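You operate a simulated robot arm through the tools that you are given. There is no shell and no other tool. Be economical: measure what you need, move in short steps, check, and stop when the job is done.

The job below is to be done with a simulated robot arm. You get a single attempt, and the scene is never put back.

JOB
Sample the blue port with the probe and trim the muffle flow till the dew point reads about -46.
Fine: within one degree; shut the port lever before the probe goes back in its holder.

The check looks at the end state, three seconds after you hand in, the way a careful person would. Anything else that was tipped, shoved, dropped, spilled or broken makes it a failure.

ROBOT AND FRAMES
A 6-joint arm with a two-finger parallel gripper, fixed in place. Base frame: the origin is at the foot of the arm, x ahead of it, y to its left, z up. Lengths are in mm, angles in degrees, forces in N, time in s.
With the tool pointing down near the work surface it reaches from about 140 to 740 mm from the base axis. Its first joint turns from -166.0 to 166.0 degrees. Payload 3.91 kg.
Tool frame: the origin (TCP) lies between the finger pads and is the grasp point; the fingertips stand 30 mm ahead of it; z points along the fingers, y is the line along which they close. The gripper opens to 110 mm. The fingers are 20 mm wide and 10 mm thick; the gripper's body (48 by 112 mm) begins 55 mm behind the TCP.
Orientation is told as [roll, pitch, yaw] about the base's x, y, z axes, in that order, counted from this pose: with the fingers straight down and closing along the base's y, the tool's x points along the base's -x, its y along +y and its z along -z.

CONTROLS
- The arm moves only by the tool nudge_tool. Its argument "deltas" is one flat list of numbers, 7 for each row, row after row: the finger opening in mm, from 0 to 110, then the shift along the base's x, y, z in units of 400 mm (1.0 is 400 mm), then the turn, a rotation vector about the base's x, y, z in units of 60 degrees (1.0 is 60 degrees). In form: [fingers, x, y, z, ax, ay, az, fingers, x, y, z, ax, ay, az, ...]. A call has 1 to 8 rows; each row is the pose to reach, as a shift and turn from the pose commanded when the call began. A call with a number of a shift or a turn outside -1 to 1 is refused whole. Each row takes 0.2 s and may step no farther than 50 mm and 8.6 degrees from the row before; otherwise, or with a gripper value out of range, the whole call is refused. Where a pose cannot be reached the arm comes as near as it can. A force on the tool above 70 N (or 10 N above the force at the start of the call, whichever is more), or a blocked arm, ends the call early, and 0.2 s more pass. Each finger travels about 45 mm/s and halts on what it meets, pressing with about 45 N; the grip force reading is that of the motor and also rises with nothing between the fingers. The clock runs only during rows and for 0.2 s after the last one: add rows that repeat a pose to give the fingers time. It gives the time, the measured TCP pose, the force on the tool (base axes), the opening and the grip force at its end, in the units of the frame above (readings bear some noise), with the torque about the TCP (base axes, N m) and any sound that the robot's microphone picked up, and new pictures: "pictures" is both (left out), scene, wrist or none.
- Cameras (640 x 400 px; columns grow to the right, rows downward): "scene" is fixed at [215.4, -661.9, 1565.5]; the picture's right is [0.93, -0.38, 0.00], its down [-0.15, -0.37, -0.92] and it looks along [0.35, 0.85, -0.40] (base axes); focal length 374 px, centre (320, 200). "wrist" rides on the gripper at [71, 22, -107] in the tool frame; the picture's right is [-0.29, 0.96, 0.00], its down [-0.76, -0.23, -0.61] and it looks along [-0.58, -0.18, 0.79] (tool axes); focal length 243 px, centre (320, 200). There is no depth. A picture from a camera that has moved, and an enlarged one, comes with that camera's place and axes in the base frame and with its lens. The place of the scene camera against the robot may be out by one fixed shift of up to 18 mm in any direction.
- lift_body(by): slides the trunk up (or, below 0, down) by that many mm; the arm rides with it, the base frame stays. It gives what a move gives, with no picture.
- enlarge(camera, box): a new picture of the part [left, top, right, bottom] of that camera's present view, enlarged. It takes no simulated time.
- hand_in(): hands the job in; it is judged then, once.

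Go step by step. Nothing tells you positions but the pictures and the camera data: compare them with the known pose of the tool, close in by small moves and look again before you grip or let go. The budget is 120 turns and 200 pictures, counting those below and the enlarged ones. Unless the task says otherwise, let go and move clear before handing in, and close with one line.

The tools are called after "Call:" by a JSON object that holds its "name" and its "arguments". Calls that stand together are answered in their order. nudge_tool: Moves the arm, as the interface text tells. Its arguments: {"type":"object","properties":{"deltas":{"type":"array","items":{"type":"number"}},"pictures":{"type":"string","enum":["both","scene","wrist","none"]}},"required":["deltas"]} The other tools are called the same way: lift_body (by) slides the trunk up or down; enlarge (camera, box) takes an enlarged picture of a part of a camera's view; hand_in () hands the job in.

At the start:

```text
time: 0.0
tcp_pos: [278.7, 282.5, 1296.1]
tcp_rot: [0.0, 0.0, 0.1]
force: [0.3, 0.0, 0.2]
moment: [0.04, 0.01, -0.01]
grip_width: 110.1
gripper_force: 0.0
trunk travel left (down, up): [-525.0, 65.0]
```

scene: 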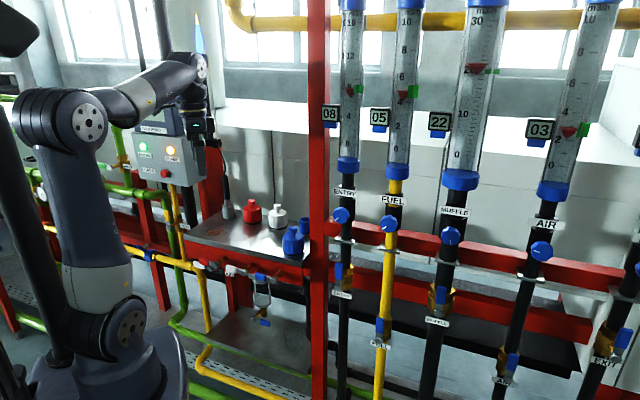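
wrist: 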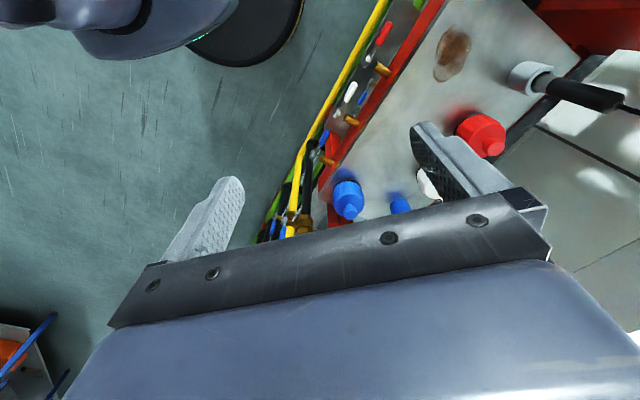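

I see a gas panel with flowmeters (ENTRY, FUEL, MUFFLE, AIR), a shelf with a probe, caps and sample ports. I'll enlarge the pictures first to identify the parts.

Call:
{"name": "enlarge", "arguments": {"camera": "scene", "box": [100, 90, 340, 240]}}

Call:
{"name": "enlarge", "arguments": {"camera": "scene", "box": [180, 180, 420, 330]}}

Call:
{"name": "enlarge", "arguments": {"camera": "scene", "box": [320, 0, 640, 200]}}

Call:
{"name": "enlarge", "arguments": {"camera": "scene", "box": [320, 180, 640, 400]}}

Call:
{"name": "enlarge", "arguments": {"camera": "wrist", "box": [240, 0, 640, 250]}}

```text
2.67 times, centred on (220, 165) of scene
camera zoom: at [215.4, -661.9, 1565.5], right [0.93, -0.38, 0.0], down [-0.15, -0.37, -0.92], along [0.35, 0.85, -0.4], focal length 997 px, centre (587, 293)
```

zoom: 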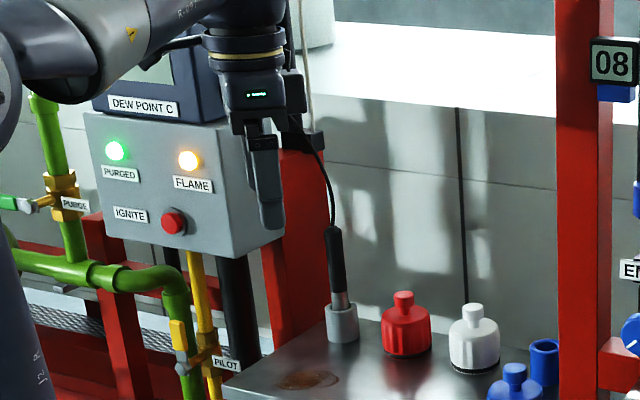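

```text
2.67 times, centred on (300, 255) of scene
camera zoom: at [215.4, -661.9, 1565.5], right [0.93, -0.38, 0.0], down [-0.15, -0.37, -0.92], along [0.35, 0.85, -0.4], focal length 997 px, centre (373, 53)
```

zoom: 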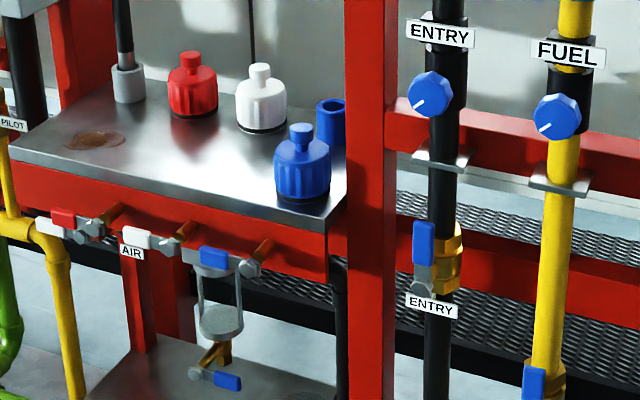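

```text
2.00 times, centred on (480, 100) of scene
camera zoom: at [215.4, -661.9, 1565.5], right [0.93, -0.38, 0.0], down [-0.15, -0.37, -0.92], along [0.35, 0.85, -0.4], focal length 748 px, centre (0, 400)
```

zoom: 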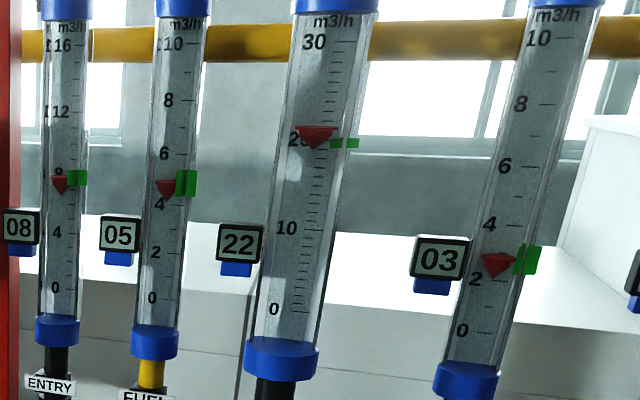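

```text
1.82 times, centred on (480, 290) of scene
camera zoom: at [215.4, -661.9, 1565.5], right [0.93, -0.38, 0.0], down [-0.15, -0.37, -0.92], along [0.35, 0.85, -0.4], focal length 680 px, centre (29, 36)
```

zoom: 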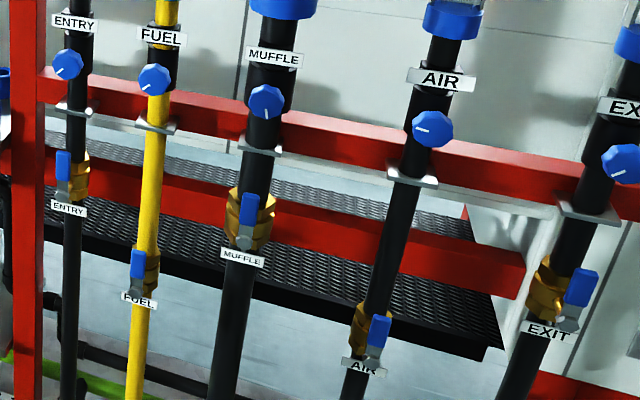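

```text
1.60 times, centred on (440, 125) of wrist
camera zoom: at [208.8, 303.7, 1403.2], right [0.29, 0.96, 0.0], down [0.76, -0.23, 0.61], along [0.58, -0.18, -0.79], focal length 388 px, centre (128, 320)
```

zoom: 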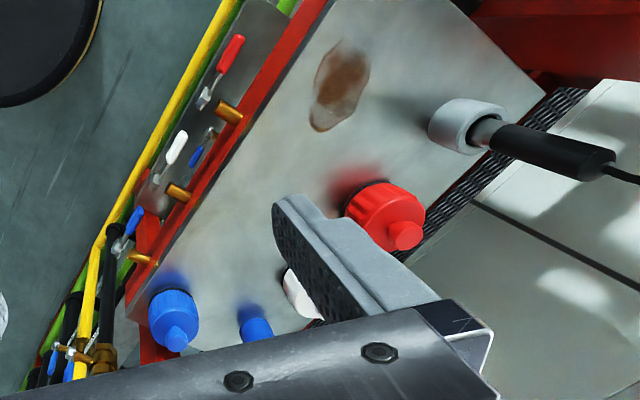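

The shelf and ports face roughly back toward the robot at 45°, with the probe holder near (372, 593, 995) and the blue-lever stub near (457, 240, 928). I'll move to a viewing pose out of the way.

Call:
{"name": "nudge_tool", "arguments": {"deltas": [110, -0.01, -0.04, -0.03, 0, 0, 0.125, 110, -0.02, -0.08, -0.06, 0, 0, 0.25, 110, -0.03, -0.12, -0.09, 0, 0, 0.375, 110, -0.04, -0.16, -0.12, 0, 0, 0.5, 110, -0.05, -0.2, -0.15, 0, 0, 0.625, 110, -0.06, -0.24, -0.19, 0, 0, 0.75, 110, -0.07, -0.28, -0.22, 0, 0, 0.875, 110, -0.075, -0.325, -0.25, 0, 0, 1.0]}}

```text
time: 1.8
tcp_pos: [249.1, 152.3, 1196.2]
tcp_rot: [-0.1, 0.0, 60.2]
force: [-0.8, -0.5, 0.4]
moment: [0.01, 0.02, 0.02]
grip_width: 109.8
gripper_force: 0.1
trunk travel left (down, up): [-525.0, 65.0]
camera wrist: at [195.5, 100.7, 1302.8], right [-0.69, 0.73, 0.0], down [0.58, 0.54, 0.61], along [0.44, 0.42, -0.79], focal length 243 px, centre (320, 200)
```

scene: 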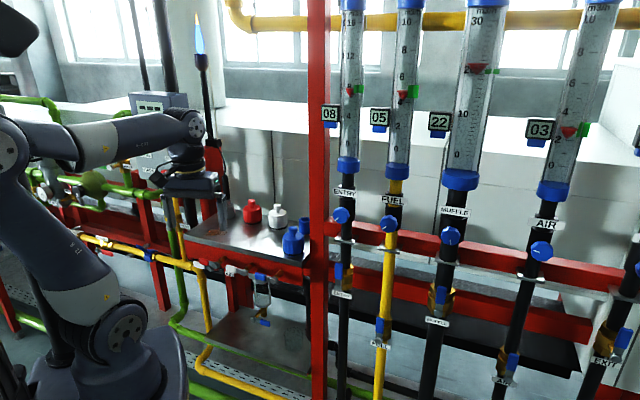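
wrist: 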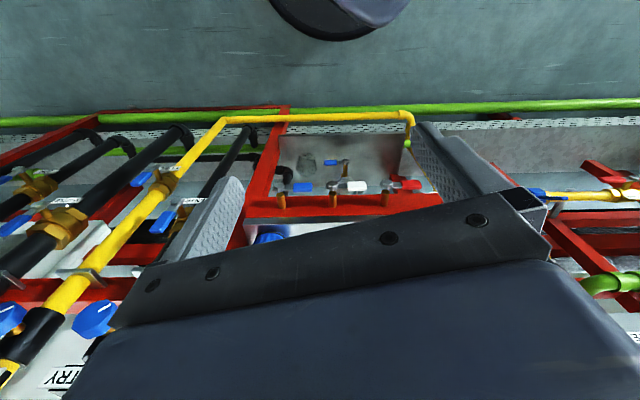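

The dew-point box is now visible; I'll enlarge it and the ports.

Call:
{"name": "enlarge", "arguments": {"camera": "scene", "box": [120, 80, 220, 142]}}

Call:
{"name": "enlarge", "arguments": {"camera": "wrist", "box": [230, 100, 470, 250]}}

Call:
{"name": "enlarge", "arguments": {"camera": "scene", "box": [190, 190, 318, 270]}}

Call:
{"name": "enlarge", "arguments": {"camera": "scene", "box": [190, 250, 318, 330]}}

```text
6.40 times, centred on (170, 111) of scene
camera zoom: at [215.4, -661.9, 1565.5], right [0.93, -0.38, 0.0], down [-0.15, -0.37, -0.92], along [0.35, 0.85, -0.4], focal length 2394 px, centre (1280, 770)
```

zoom: 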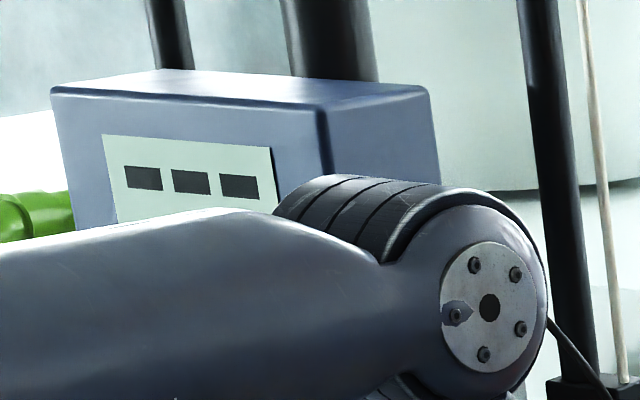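

```text
2.67 times, centred on (350, 175) of wrist
camera zoom: at [195.5, 100.7, 1302.8], right [-0.69, 0.73, 0.0], down [0.58, 0.54, 0.61], along [0.44, 0.42, -0.79], focal length 647 px, centre (240, 267)
```

zoom: 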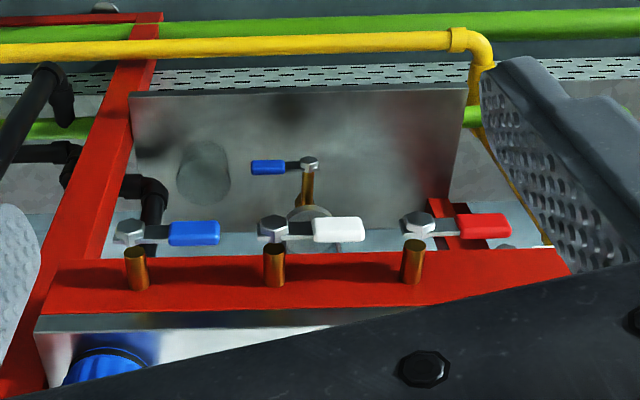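

```text
5.00 times, centred on (254, 230) of scene
camera zoom: at [215.4, -661.9, 1565.5], right [0.93, -0.38, 0.0], down [-0.15, -0.37, -0.92], along [0.35, 0.85, -0.4], focal length 1870 px, centre (650, 50)
```

zoom: 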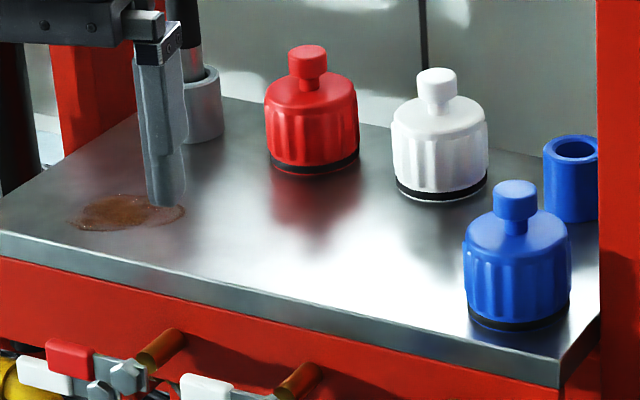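

```text
5.00 times, centred on (254, 290) of scene
camera zoom: at [215.4, -661.9, 1565.5], right [0.93, -0.38, 0.0], down [-0.15, -0.37, -0.92], along [0.35, 0.85, -0.4], focal length 1870 px, centre (650, -250)
```

zoom: 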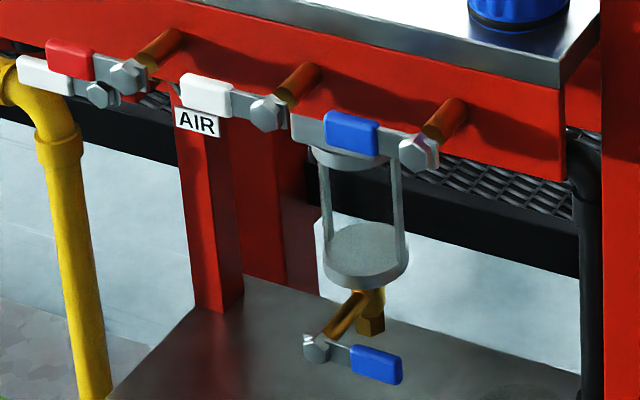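

The blue port looks like the open blue tube in the back row (holder, red, white, blue, about 100 mm apart), near (593, 385). Its cap sits in front of it, and its lever is on the front rail at (457, 240). The tool goes next toward the probe, tilted 45° down and facing the panel.

Call:
{"name": "nudge_tool", "arguments": {"deltas": [80, 0.0066, 0.1056, -0.0206, 0.0746, -0.0573, -0.0296, 80, 0.0131, 0.2113, -0.0413, 0.1493, -0.1145, -0.0593, 80, 0.0197, 0.3169, -0.0619, 0.2239, -0.1718, -0.0889, 80, 0.0263, 0.4225, -0.0825, 0.2985, -0.229, -0.1185, 80, 0.0328, 0.5281, -0.1031, 0.3731, -0.2863, -0.1481, 80, 0.0394, 0.6338, -0.1238, 0.4478, -0.3435, -0.1778, 80, 0.0459, 0.7394, -0.1444, 0.5224, -0.4008, -0.2074, 80, 0.0525, 0.845, -0.165, 0.597, -0.458, -0.237]}}

```text
time: 3.6
tcp_pos: [269.4, 491.5, 1128.9]
tcp_rot: [-0.1, -45.2, 45.1]
force: [0.3, -0.8, 0.4]
moment: [-0.03, 0.02, 0.02]
grip_width: 80.1
gripper_force: 0.0
trunk travel left (down, up): [-525.0, 65.0]
camera wrist: at [165.7, 417.2, 1154.4], right [-0.53, 0.82, 0.21], down [0.24, -0.09, 0.97], along [0.81, 0.56, -0.15], focal length 243 px, centre (320, 200)
```

scene: 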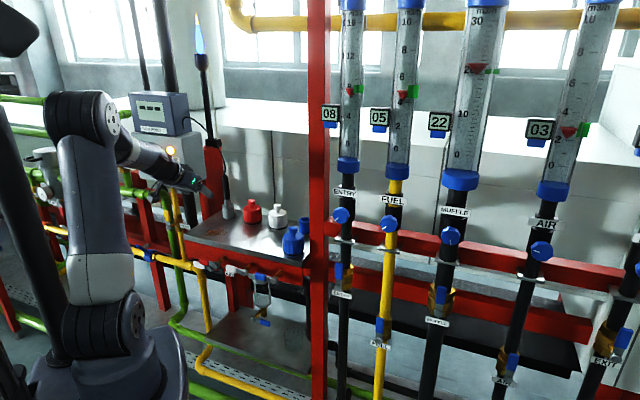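
wrist: 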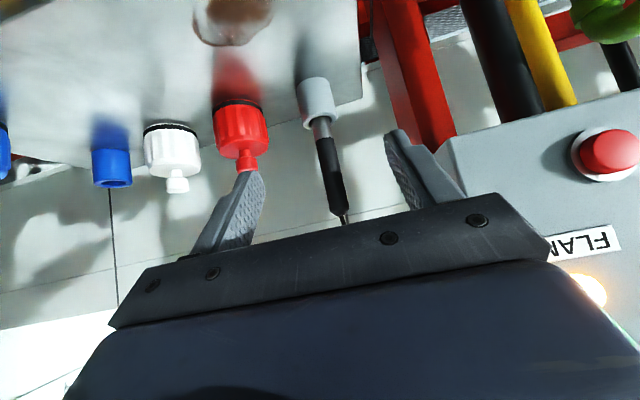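

The probe handle stands vertically at about (372, 585), z 1045–1133. I'm going in partway to check alignment.

Call:
{"name": "nudge_tool", "arguments": {"deltas": [80, 0.05, 0.045, -0.02, 0, 0, 0, 80, 0.1, 0.09, -0.035, 0, 0, 0, 80, 0.15, 0.135, -0.05, 0, 0, 0], "pictures": "both"}}

Call:
{"name": "enlarge", "arguments": {"camera": "scene", "box": [130, 80, 290, 240]}}

```text
time: 4.4
tcp_pos: [329.3, 544.7, 1110.8]
tcp_rot: [-0.2, -45.1, 45.2]
force: [-0.1, 0.2, 0.1]
moment: [0.0, -0.01, 0.01]
grip_width: 80.0
gripper_force: 0.1
trunk travel left (down, up): [-525.0, 65.0]
camera wrist: at [226.9, 470.3, 1135.5], right [-0.53, 0.82, 0.2], down [0.24, -0.09, 0.97], along [0.81, 0.56, -0.15], focal length 243 px, centre (320, 200)
```

scene: 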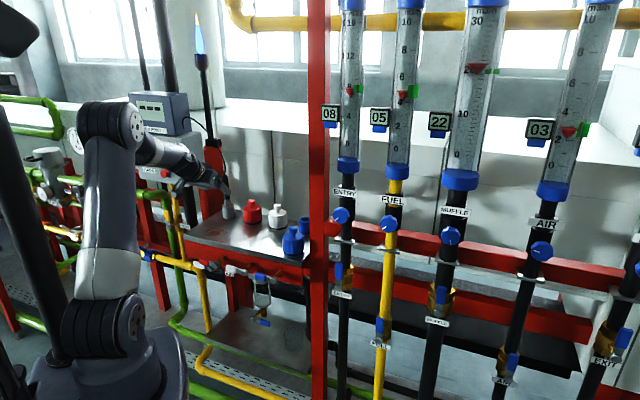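
wrist: 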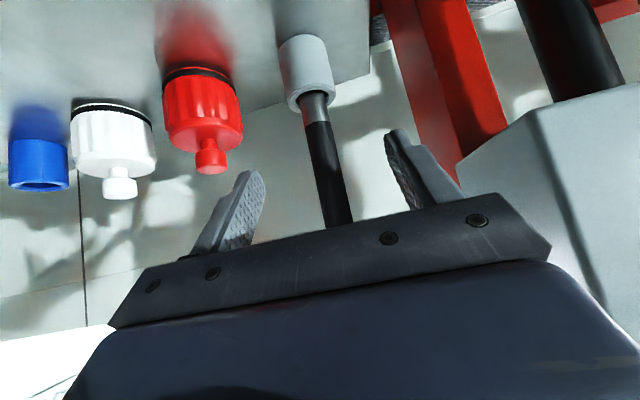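

```text
2.50 times, centred on (210, 160) of scene
camera zoom: at [215.4, -661.9, 1565.5], right [0.93, -0.38, 0.0], down [-0.15, -0.37, -0.92], along [0.35, 0.85, -0.4], focal length 935 px, centre (595, 300)
```

zoom: 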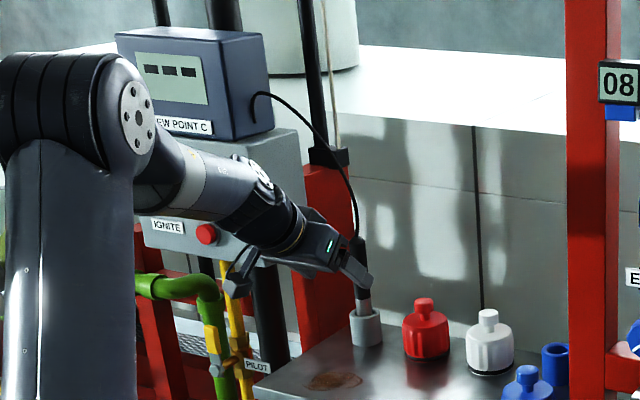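

Alignment agrees with (372, 584). Advancing the rest of the way.

Call:
{"name": "nudge_tool", "arguments": {"deltas": [80, 0.05, 0.046, -0.02, 0, 0, 0, 80, 0.107, 0.098, -0.04, 0, 0, 0], "pictures": "wrist"}}

Call:
{"name": "enlarge", "arguments": {"camera": "scene", "box": [190, 150, 270, 230]}}

```text
time: 5.0
tcp_pos: [372.9, 585.7, 1093.3]
tcp_rot: [0.0, -45.0, 45.0]
force: [0.0, 0.2, 0.7]
moment: [0.0, -0.02, -0.05]
grip_width: 80.1
gripper_force: 0.1
trunk travel left (down, up): [-525.0, 65.0]
camera wrist: at [269.8, 509.7, 1118.8], right [-0.53, 0.82, 0.2], down [0.24, -0.09, 0.97], along [0.81, 0.56, -0.15], focal length 243 px, centre (320, 200)
```

wrist: 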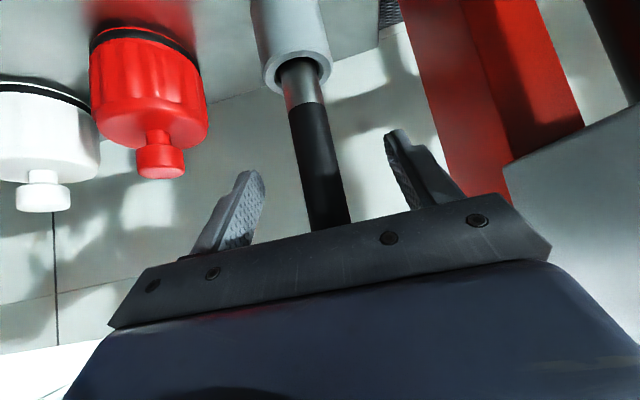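

```text
5.00 times, centred on (230, 190) of scene
camera zoom: at [215.4, -661.9, 1565.5], right [0.93, -0.38, 0.0], down [-0.15, -0.37, -0.92], along [0.35, 0.85, -0.4], focal length 1870 px, centre (770, 250)
```

zoom: 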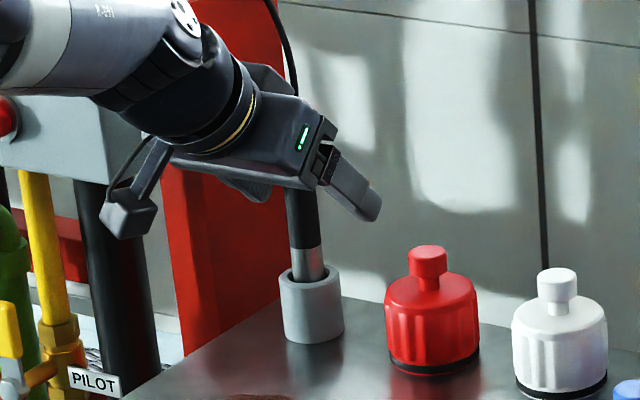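

Handle is between the pads; a small sideways correction and close.

Call:
{"name": "nudge_tool", "arguments": {"deltas": [80, -0.003, 0.004, 0, 0, 0, 0, 15, -0.003, 0.004, 0, 0, 0, 0, 15, -0.003, 0.004, 0, 0, 0, 0, 15, -0.003, 0.004, 0, 0, 0, 0, 15, -0.003, 0.004, 0, 0, 0, 0, 15, -0.003, 0.004, 0, 0, 0, 0], "pictures": "wrist"}}

```text
time: 6.4
tcp_pos: [372.7, 585.5, 1095.1]
tcp_rot: [0.0, -45.0, 44.9]
force: [0.8, 0.0, 1.2]
moment: [-0.05, -0.06, -0.03]
grip_width: 20.9
gripper_force: 44.8
trunk travel left (down, up): [-525.0, 65.0]
camera wrist: at [268.1, 511.1, 1119.5], right [-0.53, 0.82, 0.21], down [0.24, -0.09, 0.97], along [0.81, 0.56, -0.15], focal length 243 px, centre (320, 200)
```

wrist: 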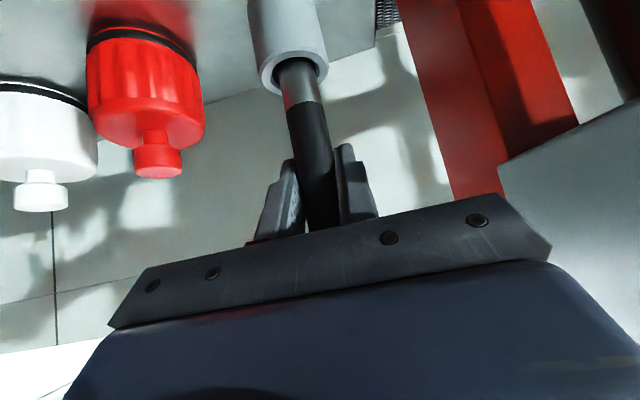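

Gripped (20.9 mm, low forces). Lifting straight up.

Call:
{"name": "nudge_tool", "arguments": {"deltas": [15, 0, 0, 0.05, 0, 0, 0, 15, 0, 0, 0.1, 0, 0, 0, 15, 0, 0, 0.15, 0, 0, 0, 15, 0, 0, 0.2, 0, 0, 0], "pictures": "both"}}

Call:
{"name": "enlarge", "arguments": {"camera": "scene", "box": [190, 130, 290, 230]}}

```text
time: 7.4
tcp_pos: [372.1, 585.9, 1174.8]
tcp_rot: [0.0, -45.0, 45.0]
force: [-0.2, 0.2, -0.7]
moment: [0.01, 0.04, -0.02]
grip_width: 20.5
gripper_force: 44.6
trunk travel left (down, up): [-525.0, 65.0]
camera wrist: at [268.7, 510.9, 1199.5], right [-0.53, 0.82, 0.21], down [0.24, -0.09, 0.97], along [0.81, 0.56, -0.15], focal length 243 px, centre (320, 200)
```

scene: 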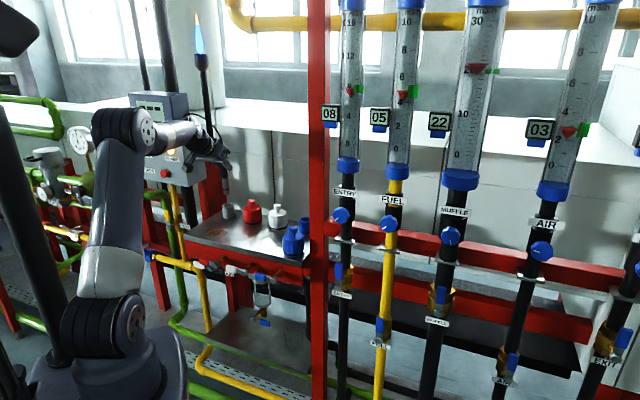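
wrist: 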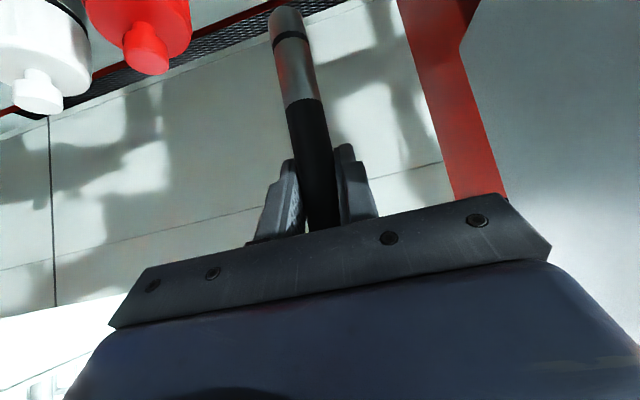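

```text
4.00 times, centred on (240, 180) of scene
camera zoom: at [215.4, -661.9, 1565.5], right [0.93, -0.38, 0.0], down [-0.15, -0.37, -0.92], along [0.35, 0.85, -0.4], focal length 1496 px, centre (640, 280)
```

zoom: 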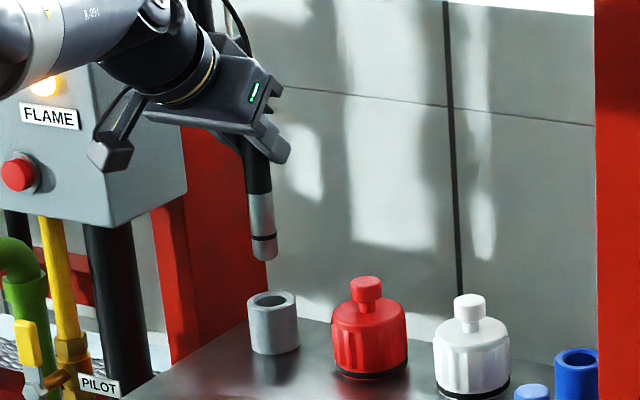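

The probe is out with its tip about 116 mm below the TCP. The blue port mouth triangulates to about (588, 372), top about 1018. I'll carry the probe over at a safe height.

Call:
{"name": "nudge_tool", "arguments": {"deltas": [15, 0, 0, 0.0875, 0, 0, 0, 15, 0.076, -0.075, 0.0875, 0, 0, 0, 15, 0.152, -0.15, 0.0875, 0, 0, 0, 15, 0.228, -0.225, 0.0875, 0, 0, 0, 15, 0.304, -0.3, 0.0875, 0, 0, 0, 15, 0.38, -0.375, 0.0875, 0, 0, 0, 15, 0.456, -0.45, 0.0875, 0, 0, 0, 15, 0.5325, -0.525, 0.0875, 0, 0, 0]}}

Call:
{"name": "enlarge", "arguments": {"camera": "scene", "box": [220, 130, 340, 250]}}

```text
time: 9.2
tcp_pos: [583.9, 374.9, 1208.7]
tcp_rot: [0.0, -45.0, 45.1]
force: [0.7, 0.3, -0.1]
moment: [-0.02, -0.03, -0.03]
grip_width: 20.6
gripper_force: 45.2
trunk travel left (down, up): [-525.0, 65.0]
camera wrist: at [480.9, 300.3, 1232.8], right [-0.53, 0.82, 0.2], down [0.24, -0.09, 0.97], along [0.81, 0.56, -0.15], focal length 243 px, centre (320, 200)
```

scene: 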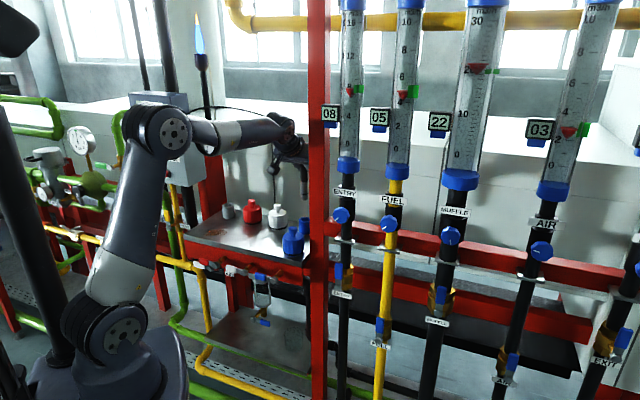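
wrist: 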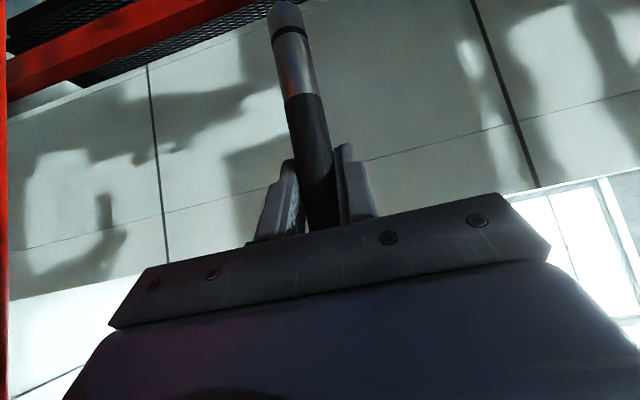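

```text
3.33 times, centred on (280, 190) of scene
camera zoom: at [215.4, -661.9, 1565.5], right [0.93, -0.38, 0.0], down [-0.15, -0.37, -0.92], along [0.35, 0.85, -0.4], focal length 1247 px, centre (453, 233)
```

zoom: 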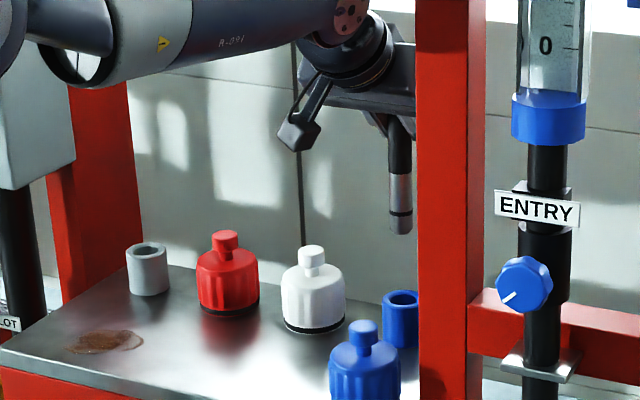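

Geometry checks (grid spacing, scene-relative comparison) put the port at (584, 373.8), almost exactly below the probe. Lowering to just above the mouth and checking.

Call:
{"name": "nudge_tool", "arguments": {"deltas": [15, 0, -0.0025, -0.05, 0, 0, 0, 15, 0, -0.0025, -0.1, 0, 0, 0, 15, 0, -0.0025, -0.145, 0, 0, 0], "pictures": "wrist"}}

Call:
{"name": "enlarge", "arguments": {"camera": "scene", "box": [275, 185, 325, 235]}}

```text
time: 10.0
tcp_pos: [583.7, 374.7, 1151.6]
tcp_rot: [-0.1, -45.0, 45.1]
force: [-0.3, -0.4, -1.2]
moment: [0.0, -0.04, 0.02]
grip_width: 20.8
gripper_force: 45.1
trunk travel left (down, up): [-525.0, 65.0]
camera wrist: at [481.1, 300.2, 1175.7], right [-0.53, 0.82, 0.2], down [0.24, -0.09, 0.97], along [0.81, 0.56, -0.15], focal length 243 px, centre (320, 200)
```

wrist: 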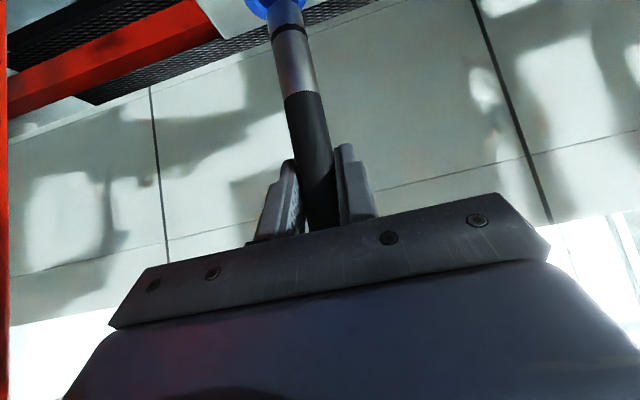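

```text
8.00 times, centred on (300, 210) of scene
camera zoom: at [215.4, -661.9, 1565.5], right [0.93, -0.38, 0.0], down [-0.15, -0.37, -0.92], along [0.35, 0.85, -0.4], focal length 2992 px, centre (480, 120)
```

zoom: 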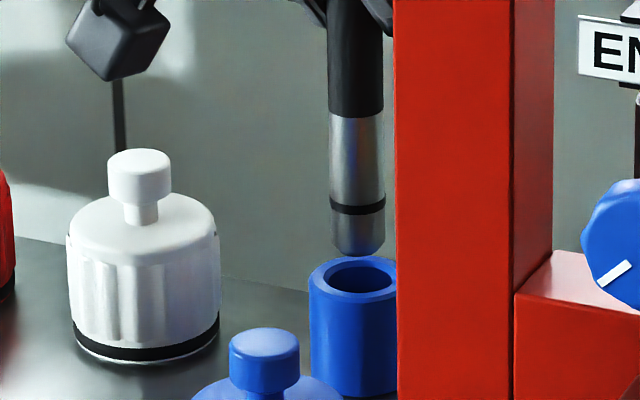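

Call:
{"name": "enlarge", "arguments": {"camera": "wrist", "box": [230, 0, 350, 75]}}

```text
5.33 times, centred on (290, 38) of wrist
camera zoom: at [481.1, 300.2, 1175.7], right [-0.53, 0.82, 0.2], down [0.24, -0.09, 0.97], along [0.81, 0.56, -0.15], focal length 1294 px, centre (480, 1067)
```

zoom: 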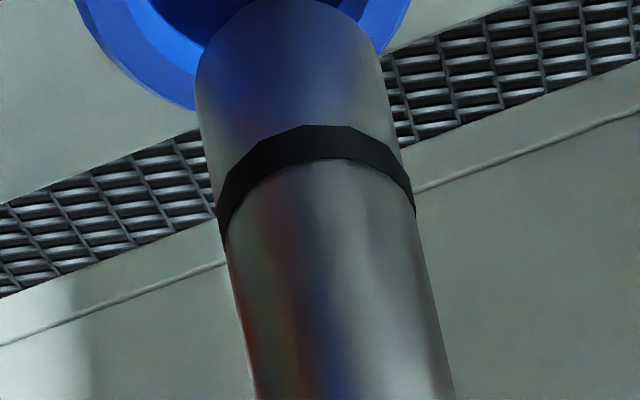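

The offset is small: the probe needs about (+0.6, −1.7) mm. Correct and start inserting gently.

Call:
{"name": "nudge_tool", "arguments": {"deltas": [15, 0.0015, -0.0042, 0, 0, 0, 0, 15, 0.0015, -0.0042, -0.015, 0, 0, 0, 15, 0.0015, -0.0042, -0.03, 0, 0, 0, 15, 0.0015, -0.0042, -0.045, 0, 0, 0], "pictures": "wrist"}}

Call:
{"name": "enlarge", "arguments": {"camera": "scene", "box": [275, 185, 325, 235]}}

Call:
{"name": "enlarge", "arguments": {"camera": "wrist", "box": [230, 0, 350, 75]}}

```text
time: 11.0
tcp_pos: [584.8, 371.7, 1133.5]
tcp_rot: [0.1, -45.0, 45.1]
force: [-0.9, -0.1, -1.1]
moment: [0.0, -0.01, -0.01]
grip_width: 20.6
gripper_force: 45.8
trunk travel left (down, up): [-525.0, 65.0]
camera wrist: at [481.6, 298.5, 1158.3], right [-0.53, 0.82, 0.21], down [0.24, -0.09, 0.97], along [0.81, 0.56, -0.15], focal length 243 px, centre (320, 200)
```

wrist: 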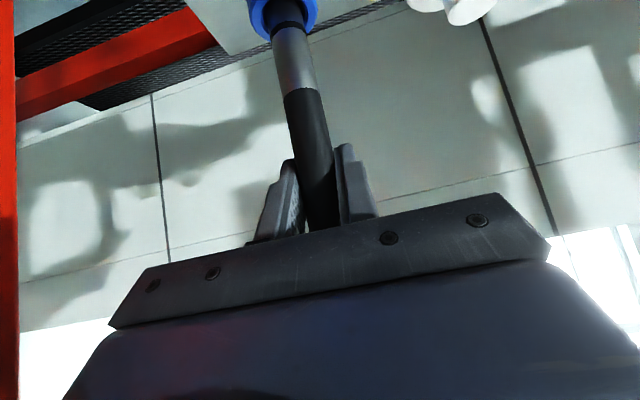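

```text
8.00 times, centred on (300, 210) of scene
camera zoom: at [215.4, -661.9, 1565.5], right [0.93, -0.38, 0.0], down [-0.15, -0.37, -0.92], along [0.35, 0.85, -0.4], focal length 2992 px, centre (480, 120)
```

zoom: 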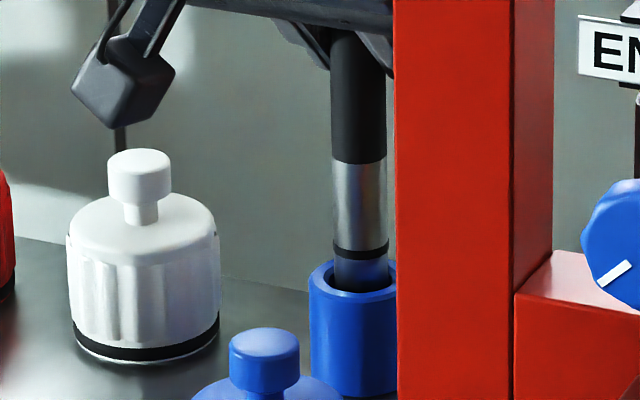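

```text
5.33 times, centred on (290, 38) of wrist
camera zoom: at [481.6, 298.5, 1158.3], right [-0.53, 0.82, 0.21], down [0.24, -0.09, 0.97], along [0.81, 0.56, -0.15], focal length 1294 px, centre (480, 1067)
```

zoom: 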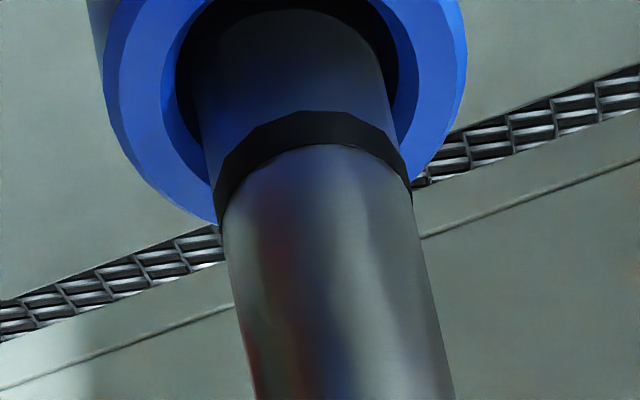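

The tip is centred and inside the tube. Continue down.

Call:
{"name": "nudge_tool", "arguments": {"deltas": [15, 0, 0, -0.02, 0, 0, 0, 15, 0, 0, -0.04, 0, 0, 0, 15, 0, 0, -0.055, 0, 0, 0, 15, 0, 0, -0.07, 0, 0, 0, 15, 0, 0, -0.08, 0, 0, 0, 15, 0, 0, -0.09, 0, 0, 0], "pictures": "scene"}}

Call:
{"name": "enlarge", "arguments": {"camera": "scene", "box": [275, 185, 325, 235]}}

Call:
{"name": "enlarge", "arguments": {"camera": "wrist", "box": [230, 0, 390, 100]}}

```text
time: 12.4
tcp_pos: [585.4, 373.2, 1104.4]
tcp_rot: [-0.2, -45.7, 45.1]
force: [-3.6, 0.2, 28.5]
moment: [0.24, 0.54, 0.13]
grip_width: 20.5
gripper_force: 45.5
trunk travel left (down, up): [-525.0, 65.0]
```

scene: 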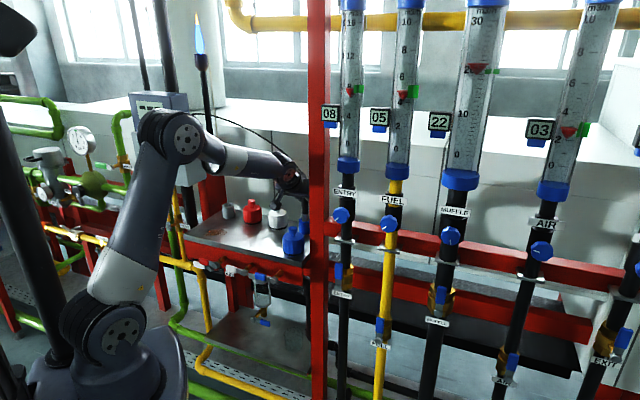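

```text
8.00 times, centred on (300, 210) of scene
camera zoom: at [215.4, -661.9, 1565.5], right [0.93, -0.38, 0.0], down [-0.15, -0.37, -0.92], along [0.35, 0.85, -0.4], focal length 2992 px, centre (480, 120)
```

zoom: 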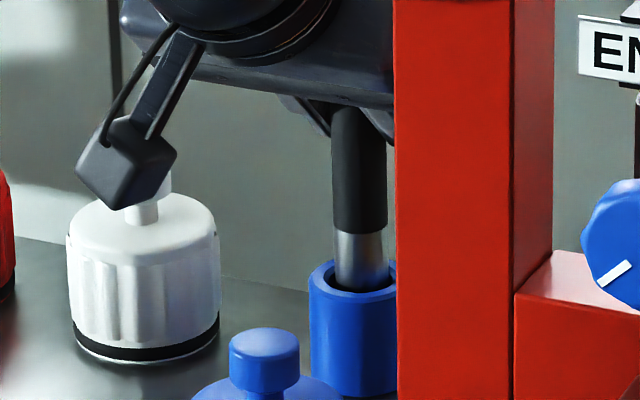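

```text
4.00 times, centred on (310, 50) of wrist
camera zoom: at [480.8, 298.2, 1127.5], right [-0.53, 0.82, 0.21], down [0.23, -0.09, 0.97], along [0.81, 0.56, -0.14], focal length 970 px, centre (360, 800)
```

zoom: 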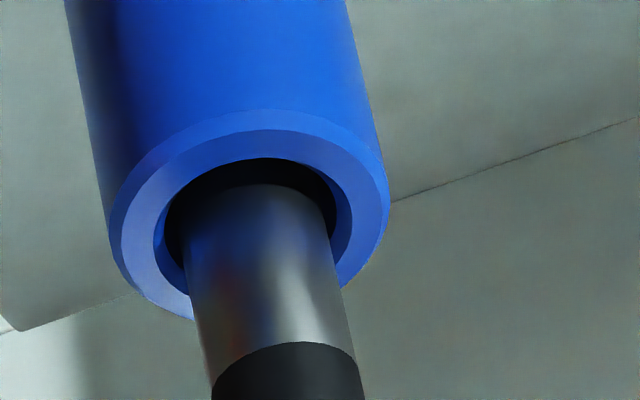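

The probe bottomed out at the same depth as in its holder (28 N from the command overshoot). I'll relieve the push, open, and back straight out.

Call:
{"name": "nudge_tool", "arguments": {"deltas": [15, 0, 0, 0.016, 0, 0, 0, 15, 0, 0, 0.016, 0, 0, 0, 50, 0, 0, 0.016, 0, 0, 0, 50, 0, 0, 0.016, 0, 0, 0, 50, 0, 0, 0.016, 0, 0, 0], "pictures": "wrist"}}

Call:
{"name": "enlarge", "arguments": {"camera": "scene", "box": [260, 160, 340, 240]}}

```text
time: 13.6
tcp_pos: [585.5, 372.8, 1104.3]
tcp_rot: [0.1, -45.0, 44.9]
force: [-0.9, 0.3, 0.2]
moment: [-0.01, -0.02, -0.01]
grip_width: 49.9
gripper_force: 0.0
trunk travel left (down, up): [-525.0, 65.0]
camera wrist: at [481.7, 298.2, 1128.5], right [-0.53, 0.82, 0.2], down [0.24, -0.09, 0.97], along [0.81, 0.56, -0.15], focal length 243 px, centre (320, 200)
```

wrist: 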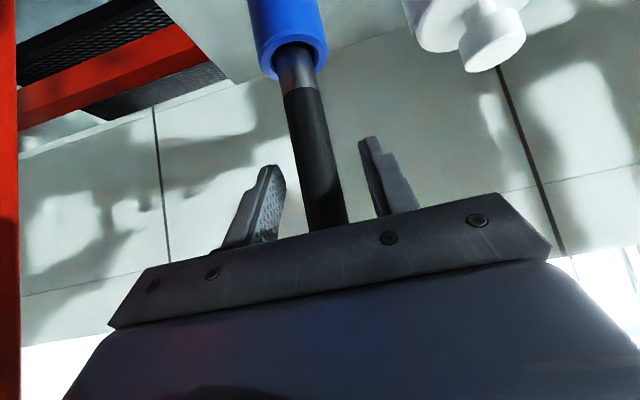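

```text
5.00 times, centred on (300, 200) of scene
camera zoom: at [215.4, -661.9, 1565.5], right [0.93, -0.38, 0.0], down [-0.15, -0.37, -0.92], along [0.35, 0.85, -0.4], focal length 1870 px, centre (420, 200)
```

zoom: 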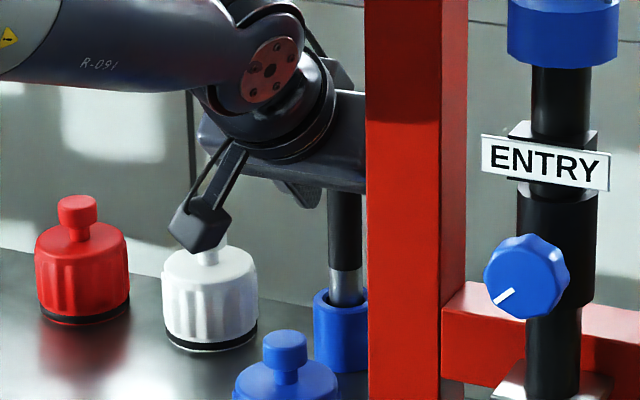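

Released. Retreat along the approach line to a spot where the wrist camera sees the blue lever.

Call:
{"name": "nudge_tool", "arguments": {"deltas": [50, -0.08, -0.0825, 0.008, 0, 0, 0, 50, -0.16, -0.165, 0.016, 0, 0, 0, 50, -0.24, -0.2475, 0.024, 0, 0, 0, 50, -0.32, -0.33, 0.032, 0, 0, 0, 50, -0.4, -0.4125, 0.04, 0, 0, 0, 50, -0.48, -0.495, 0.048, 0, 0, 0, 50, -0.56, -0.5775, 0.056, 0, 0, 0, 50, -0.64, -0.66, 0.064, 0, 0, 0]}}

Call:
{"name": "enlarge", "arguments": {"camera": "wrist", "box": [200, 0, 440, 150]}}

Call:
{"name": "enlarge", "arguments": {"camera": "scene", "box": [100, 80, 340, 230]}}

```text
time: 15.4
tcp_pos: [328.1, 109.5, 1131.6]
tcp_rot: [0.0, -45.1, 45.0]
force: [-0.2, 0.2, 1.2]
moment: [0.0, 0.01, 0.03]
grip_width: 50.3
gripper_force: 0.0
trunk travel left (down, up): [-525.0, 65.0]
camera wrist: at [225.0, 34.2, 1156.0], right [-0.53, 0.82, 0.2], down [0.24, -0.09, 0.97], along [0.81, 0.56, -0.15], focal length 243 px, centre (320, 200)
```

scene: 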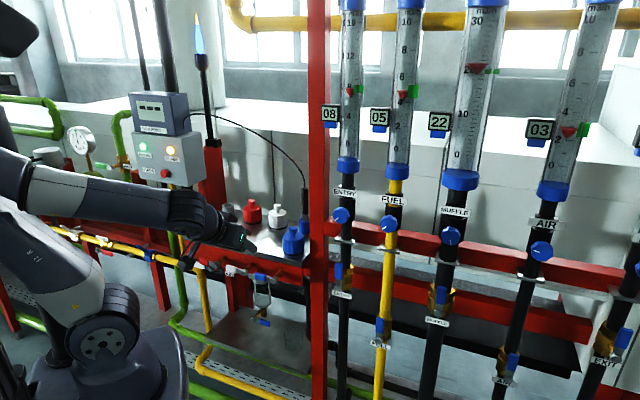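
wrist: 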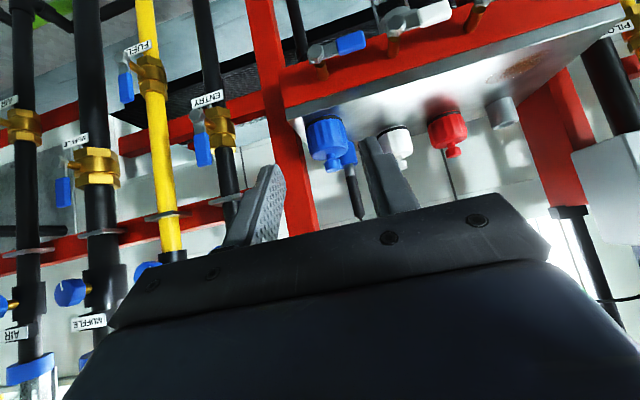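

```text
2.67 times, centred on (320, 75) of wrist
camera zoom: at [225.0, 34.2, 1156.0], right [-0.53, 0.82, 0.2], down [0.24, -0.09, 0.97], along [0.81, 0.56, -0.15], focal length 647 px, centre (320, 533)
```

zoom: 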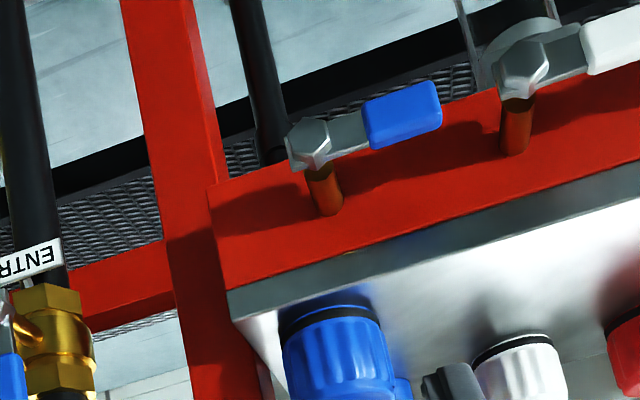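

```text
2.67 times, centred on (220, 155) of scene
camera zoom: at [215.4, -661.9, 1565.5], right [0.93, -0.38, 0.0], down [-0.15, -0.37, -0.92], along [0.35, 0.85, -0.4], focal length 997 px, centre (587, 320)
```

zoom: 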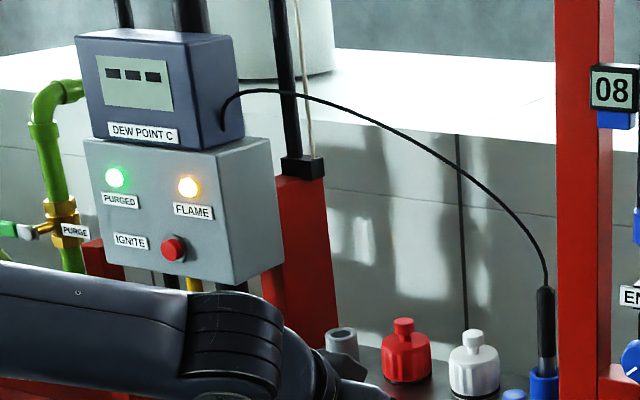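

The probe stands in the port, its cable slack, and the display still shows dashes. The blue lever hub is at about (429, 217, 928), with the lever pointing left along the rail (closed). I'll level the tool and close the fingers to use as a pusher.

Call:
{"name": "nudge_tool", "arguments": {"deltas": [0, -0.0025, 0.03, -0.055, 0.0883, -0.0883, 0, 0, -0.005, 0.06, -0.11, 0.1767, -0.1767, 0, 0, -0.0075, 0.09, -0.165, 0.265, -0.265, 0, 0, -0.01, 0.12, -0.22, 0.3533, -0.3533, 0, 0, -0.0125, 0.15, -0.275, 0.4417, -0.4417, 0, 0, -0.015, 0.18, -0.33, 0.53, -0.53, 0]}}

Call:
{"name": "enlarge", "arguments": {"camera": "scene", "box": [190, 220, 350, 320]}}

```text
time: 16.8
tcp_pos: [365.5, 177.2, 1088.1]
tcp_rot: [24.3, -88.3, 21.1]
force: [-0.4, 0.8, 0.4]
moment: [0.01, 0.0, 0.02]
grip_width: 0.0
gripper_force: 37.4
out of reach, approached as far as the arm can: row 4, 5, 6
trunk travel left (down, up): [-525.0, 65.0]
camera wrist: at [272.7, 114.9, 1019.0], right [-0.67, 0.68, 0.3], down [-0.24, -0.59, 0.77], along [0.7, 0.45, 0.56], focal length 243 px, centre (320, 200)
```

scene: 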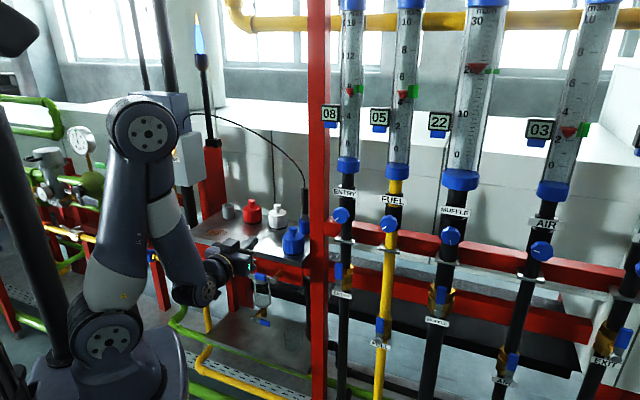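
wrist: 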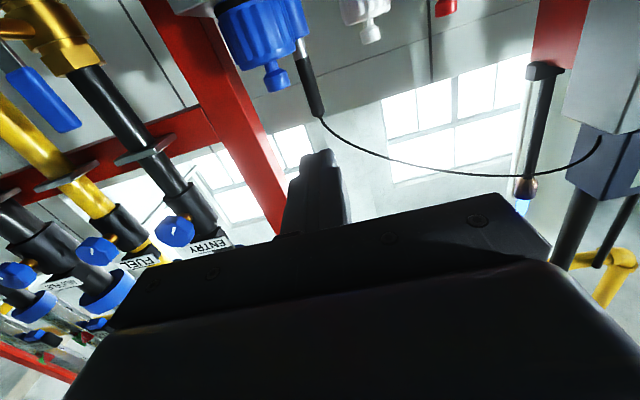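

```text
4.00 times, centred on (270, 270) of scene
camera zoom: at [215.4, -661.9, 1565.5], right [0.93, -0.38, 0.0], down [-0.15, -0.37, -0.92], along [0.35, 0.85, -0.4], focal length 1496 px, centre (520, -80)
```

zoom: 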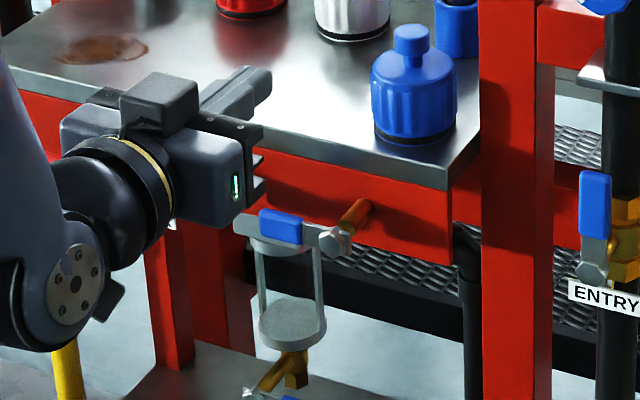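

The pose is out of reach because the shoulder is too high. The space under the arm is clear, so I'll lower the trunk by 150 mm.

Call:
{"name": "lift_body", "arguments": {"by": -100}}

Call:
{"name": "nudge_tool", "arguments": {"deltas": [0, 0, 0, 0, 0, 0, 0]}}

```text
time: 18.1
tcp_pos: [366.1, 178.0, 987.7]
tcp_rot: [21.5, -88.3, 23.8]
force: [0.2, -0.2, 0.4]
moment: [0.0, 0.01, 0.01]
grip_width: 0.0
gripper_force: 38.1
trunk travel left (down, up): [-425.0, 165.0]
```

```text
time: 18.5
tcp_pos: [365.9, 177.9, 987.2]
tcp_rot: [21.5, -88.3, 23.8]
force: [-0.3, 0.2, 0.2]
moment: [0.02, 0.03, 0.02]
grip_width: 0.0
gripper_force: 37.3
trunk travel left (down, up): [-425.0, 165.0]
camera wrist: at [273.9, 115.0, 919.4], right [-0.67, 0.68, 0.3], down [-0.24, -0.59, 0.77], along [0.7, 0.45, 0.56], focal length 243 px, centre (320, 200)
```

scene: 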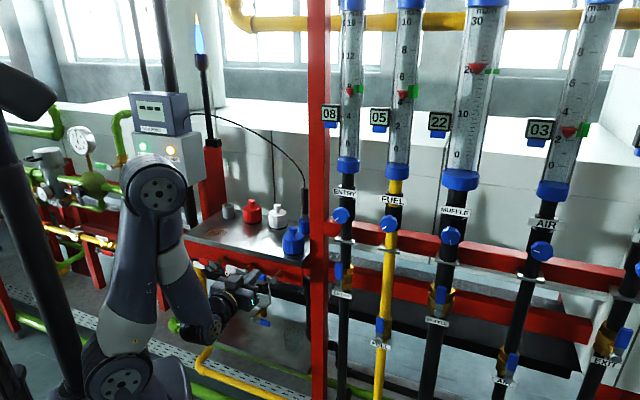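
wrist: 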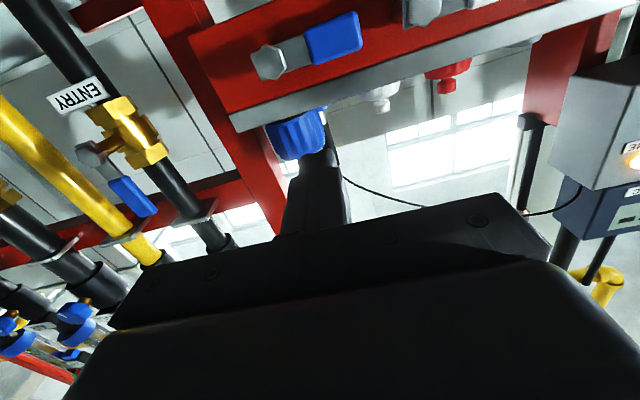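

From this view the hub is at (429, 216, 929) and the lever tip at (386, 261, 929). Lowering the trunk 80 mm more, then shifting left so the closed fingertips sit below the lever.

Call:
{"name": "lift_body", "arguments": {"by": -84}}

Call:
{"name": "nudge_tool", "arguments": {"deltas": [0, -0.025, 0.025, 0, 0, 0, 0, 0, -0.053, 0.055, 0, 0, 0, 0]}}

```text
time: 19.7
tcp_pos: [366.2, 177.0, 904.0]
tcp_rot: [21.5, -88.4, 23.8]
force: [0.3, 0.6, 0.2]
moment: [0.0, 0.0, 0.0]
grip_width: 0.1
gripper_force: 38.0
trunk travel left (down, up): [-341.0, 249.0]
```

```text
time: 20.3
tcp_pos: [348.8, 195.5, 914.1]
tcp_rot: [25.7, -88.1, 19.8]
force: [0.5, -0.4, 0.0]
moment: [-0.02, 0.01, 0.01]
grip_width: 0.0
gripper_force: 37.5
out of reach, approached as far as the arm can: row 1, 2
trunk travel left (down, up): [-341.0, 249.0]
camera wrist: at [256.7, 133.5, 845.8], right [-0.67, 0.67, 0.3], down [-0.24, -0.59, 0.77], along [0.7, 0.45, 0.55], focal length 243 px, centre (320, 200)
```

scene: 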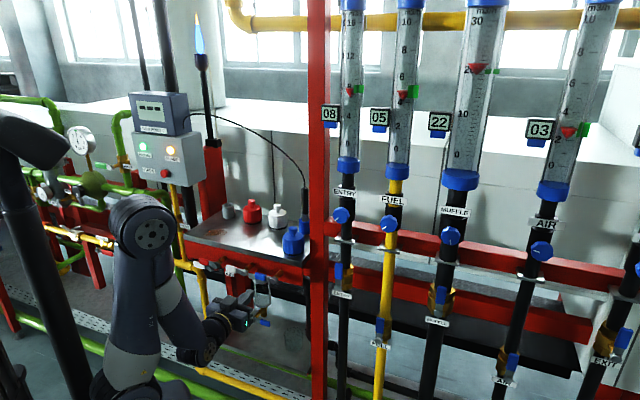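
wrist: 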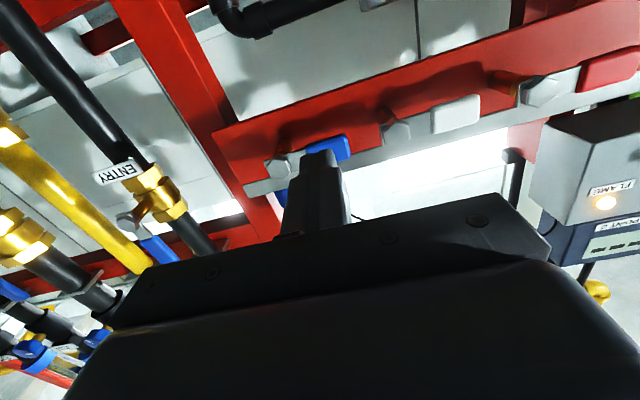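

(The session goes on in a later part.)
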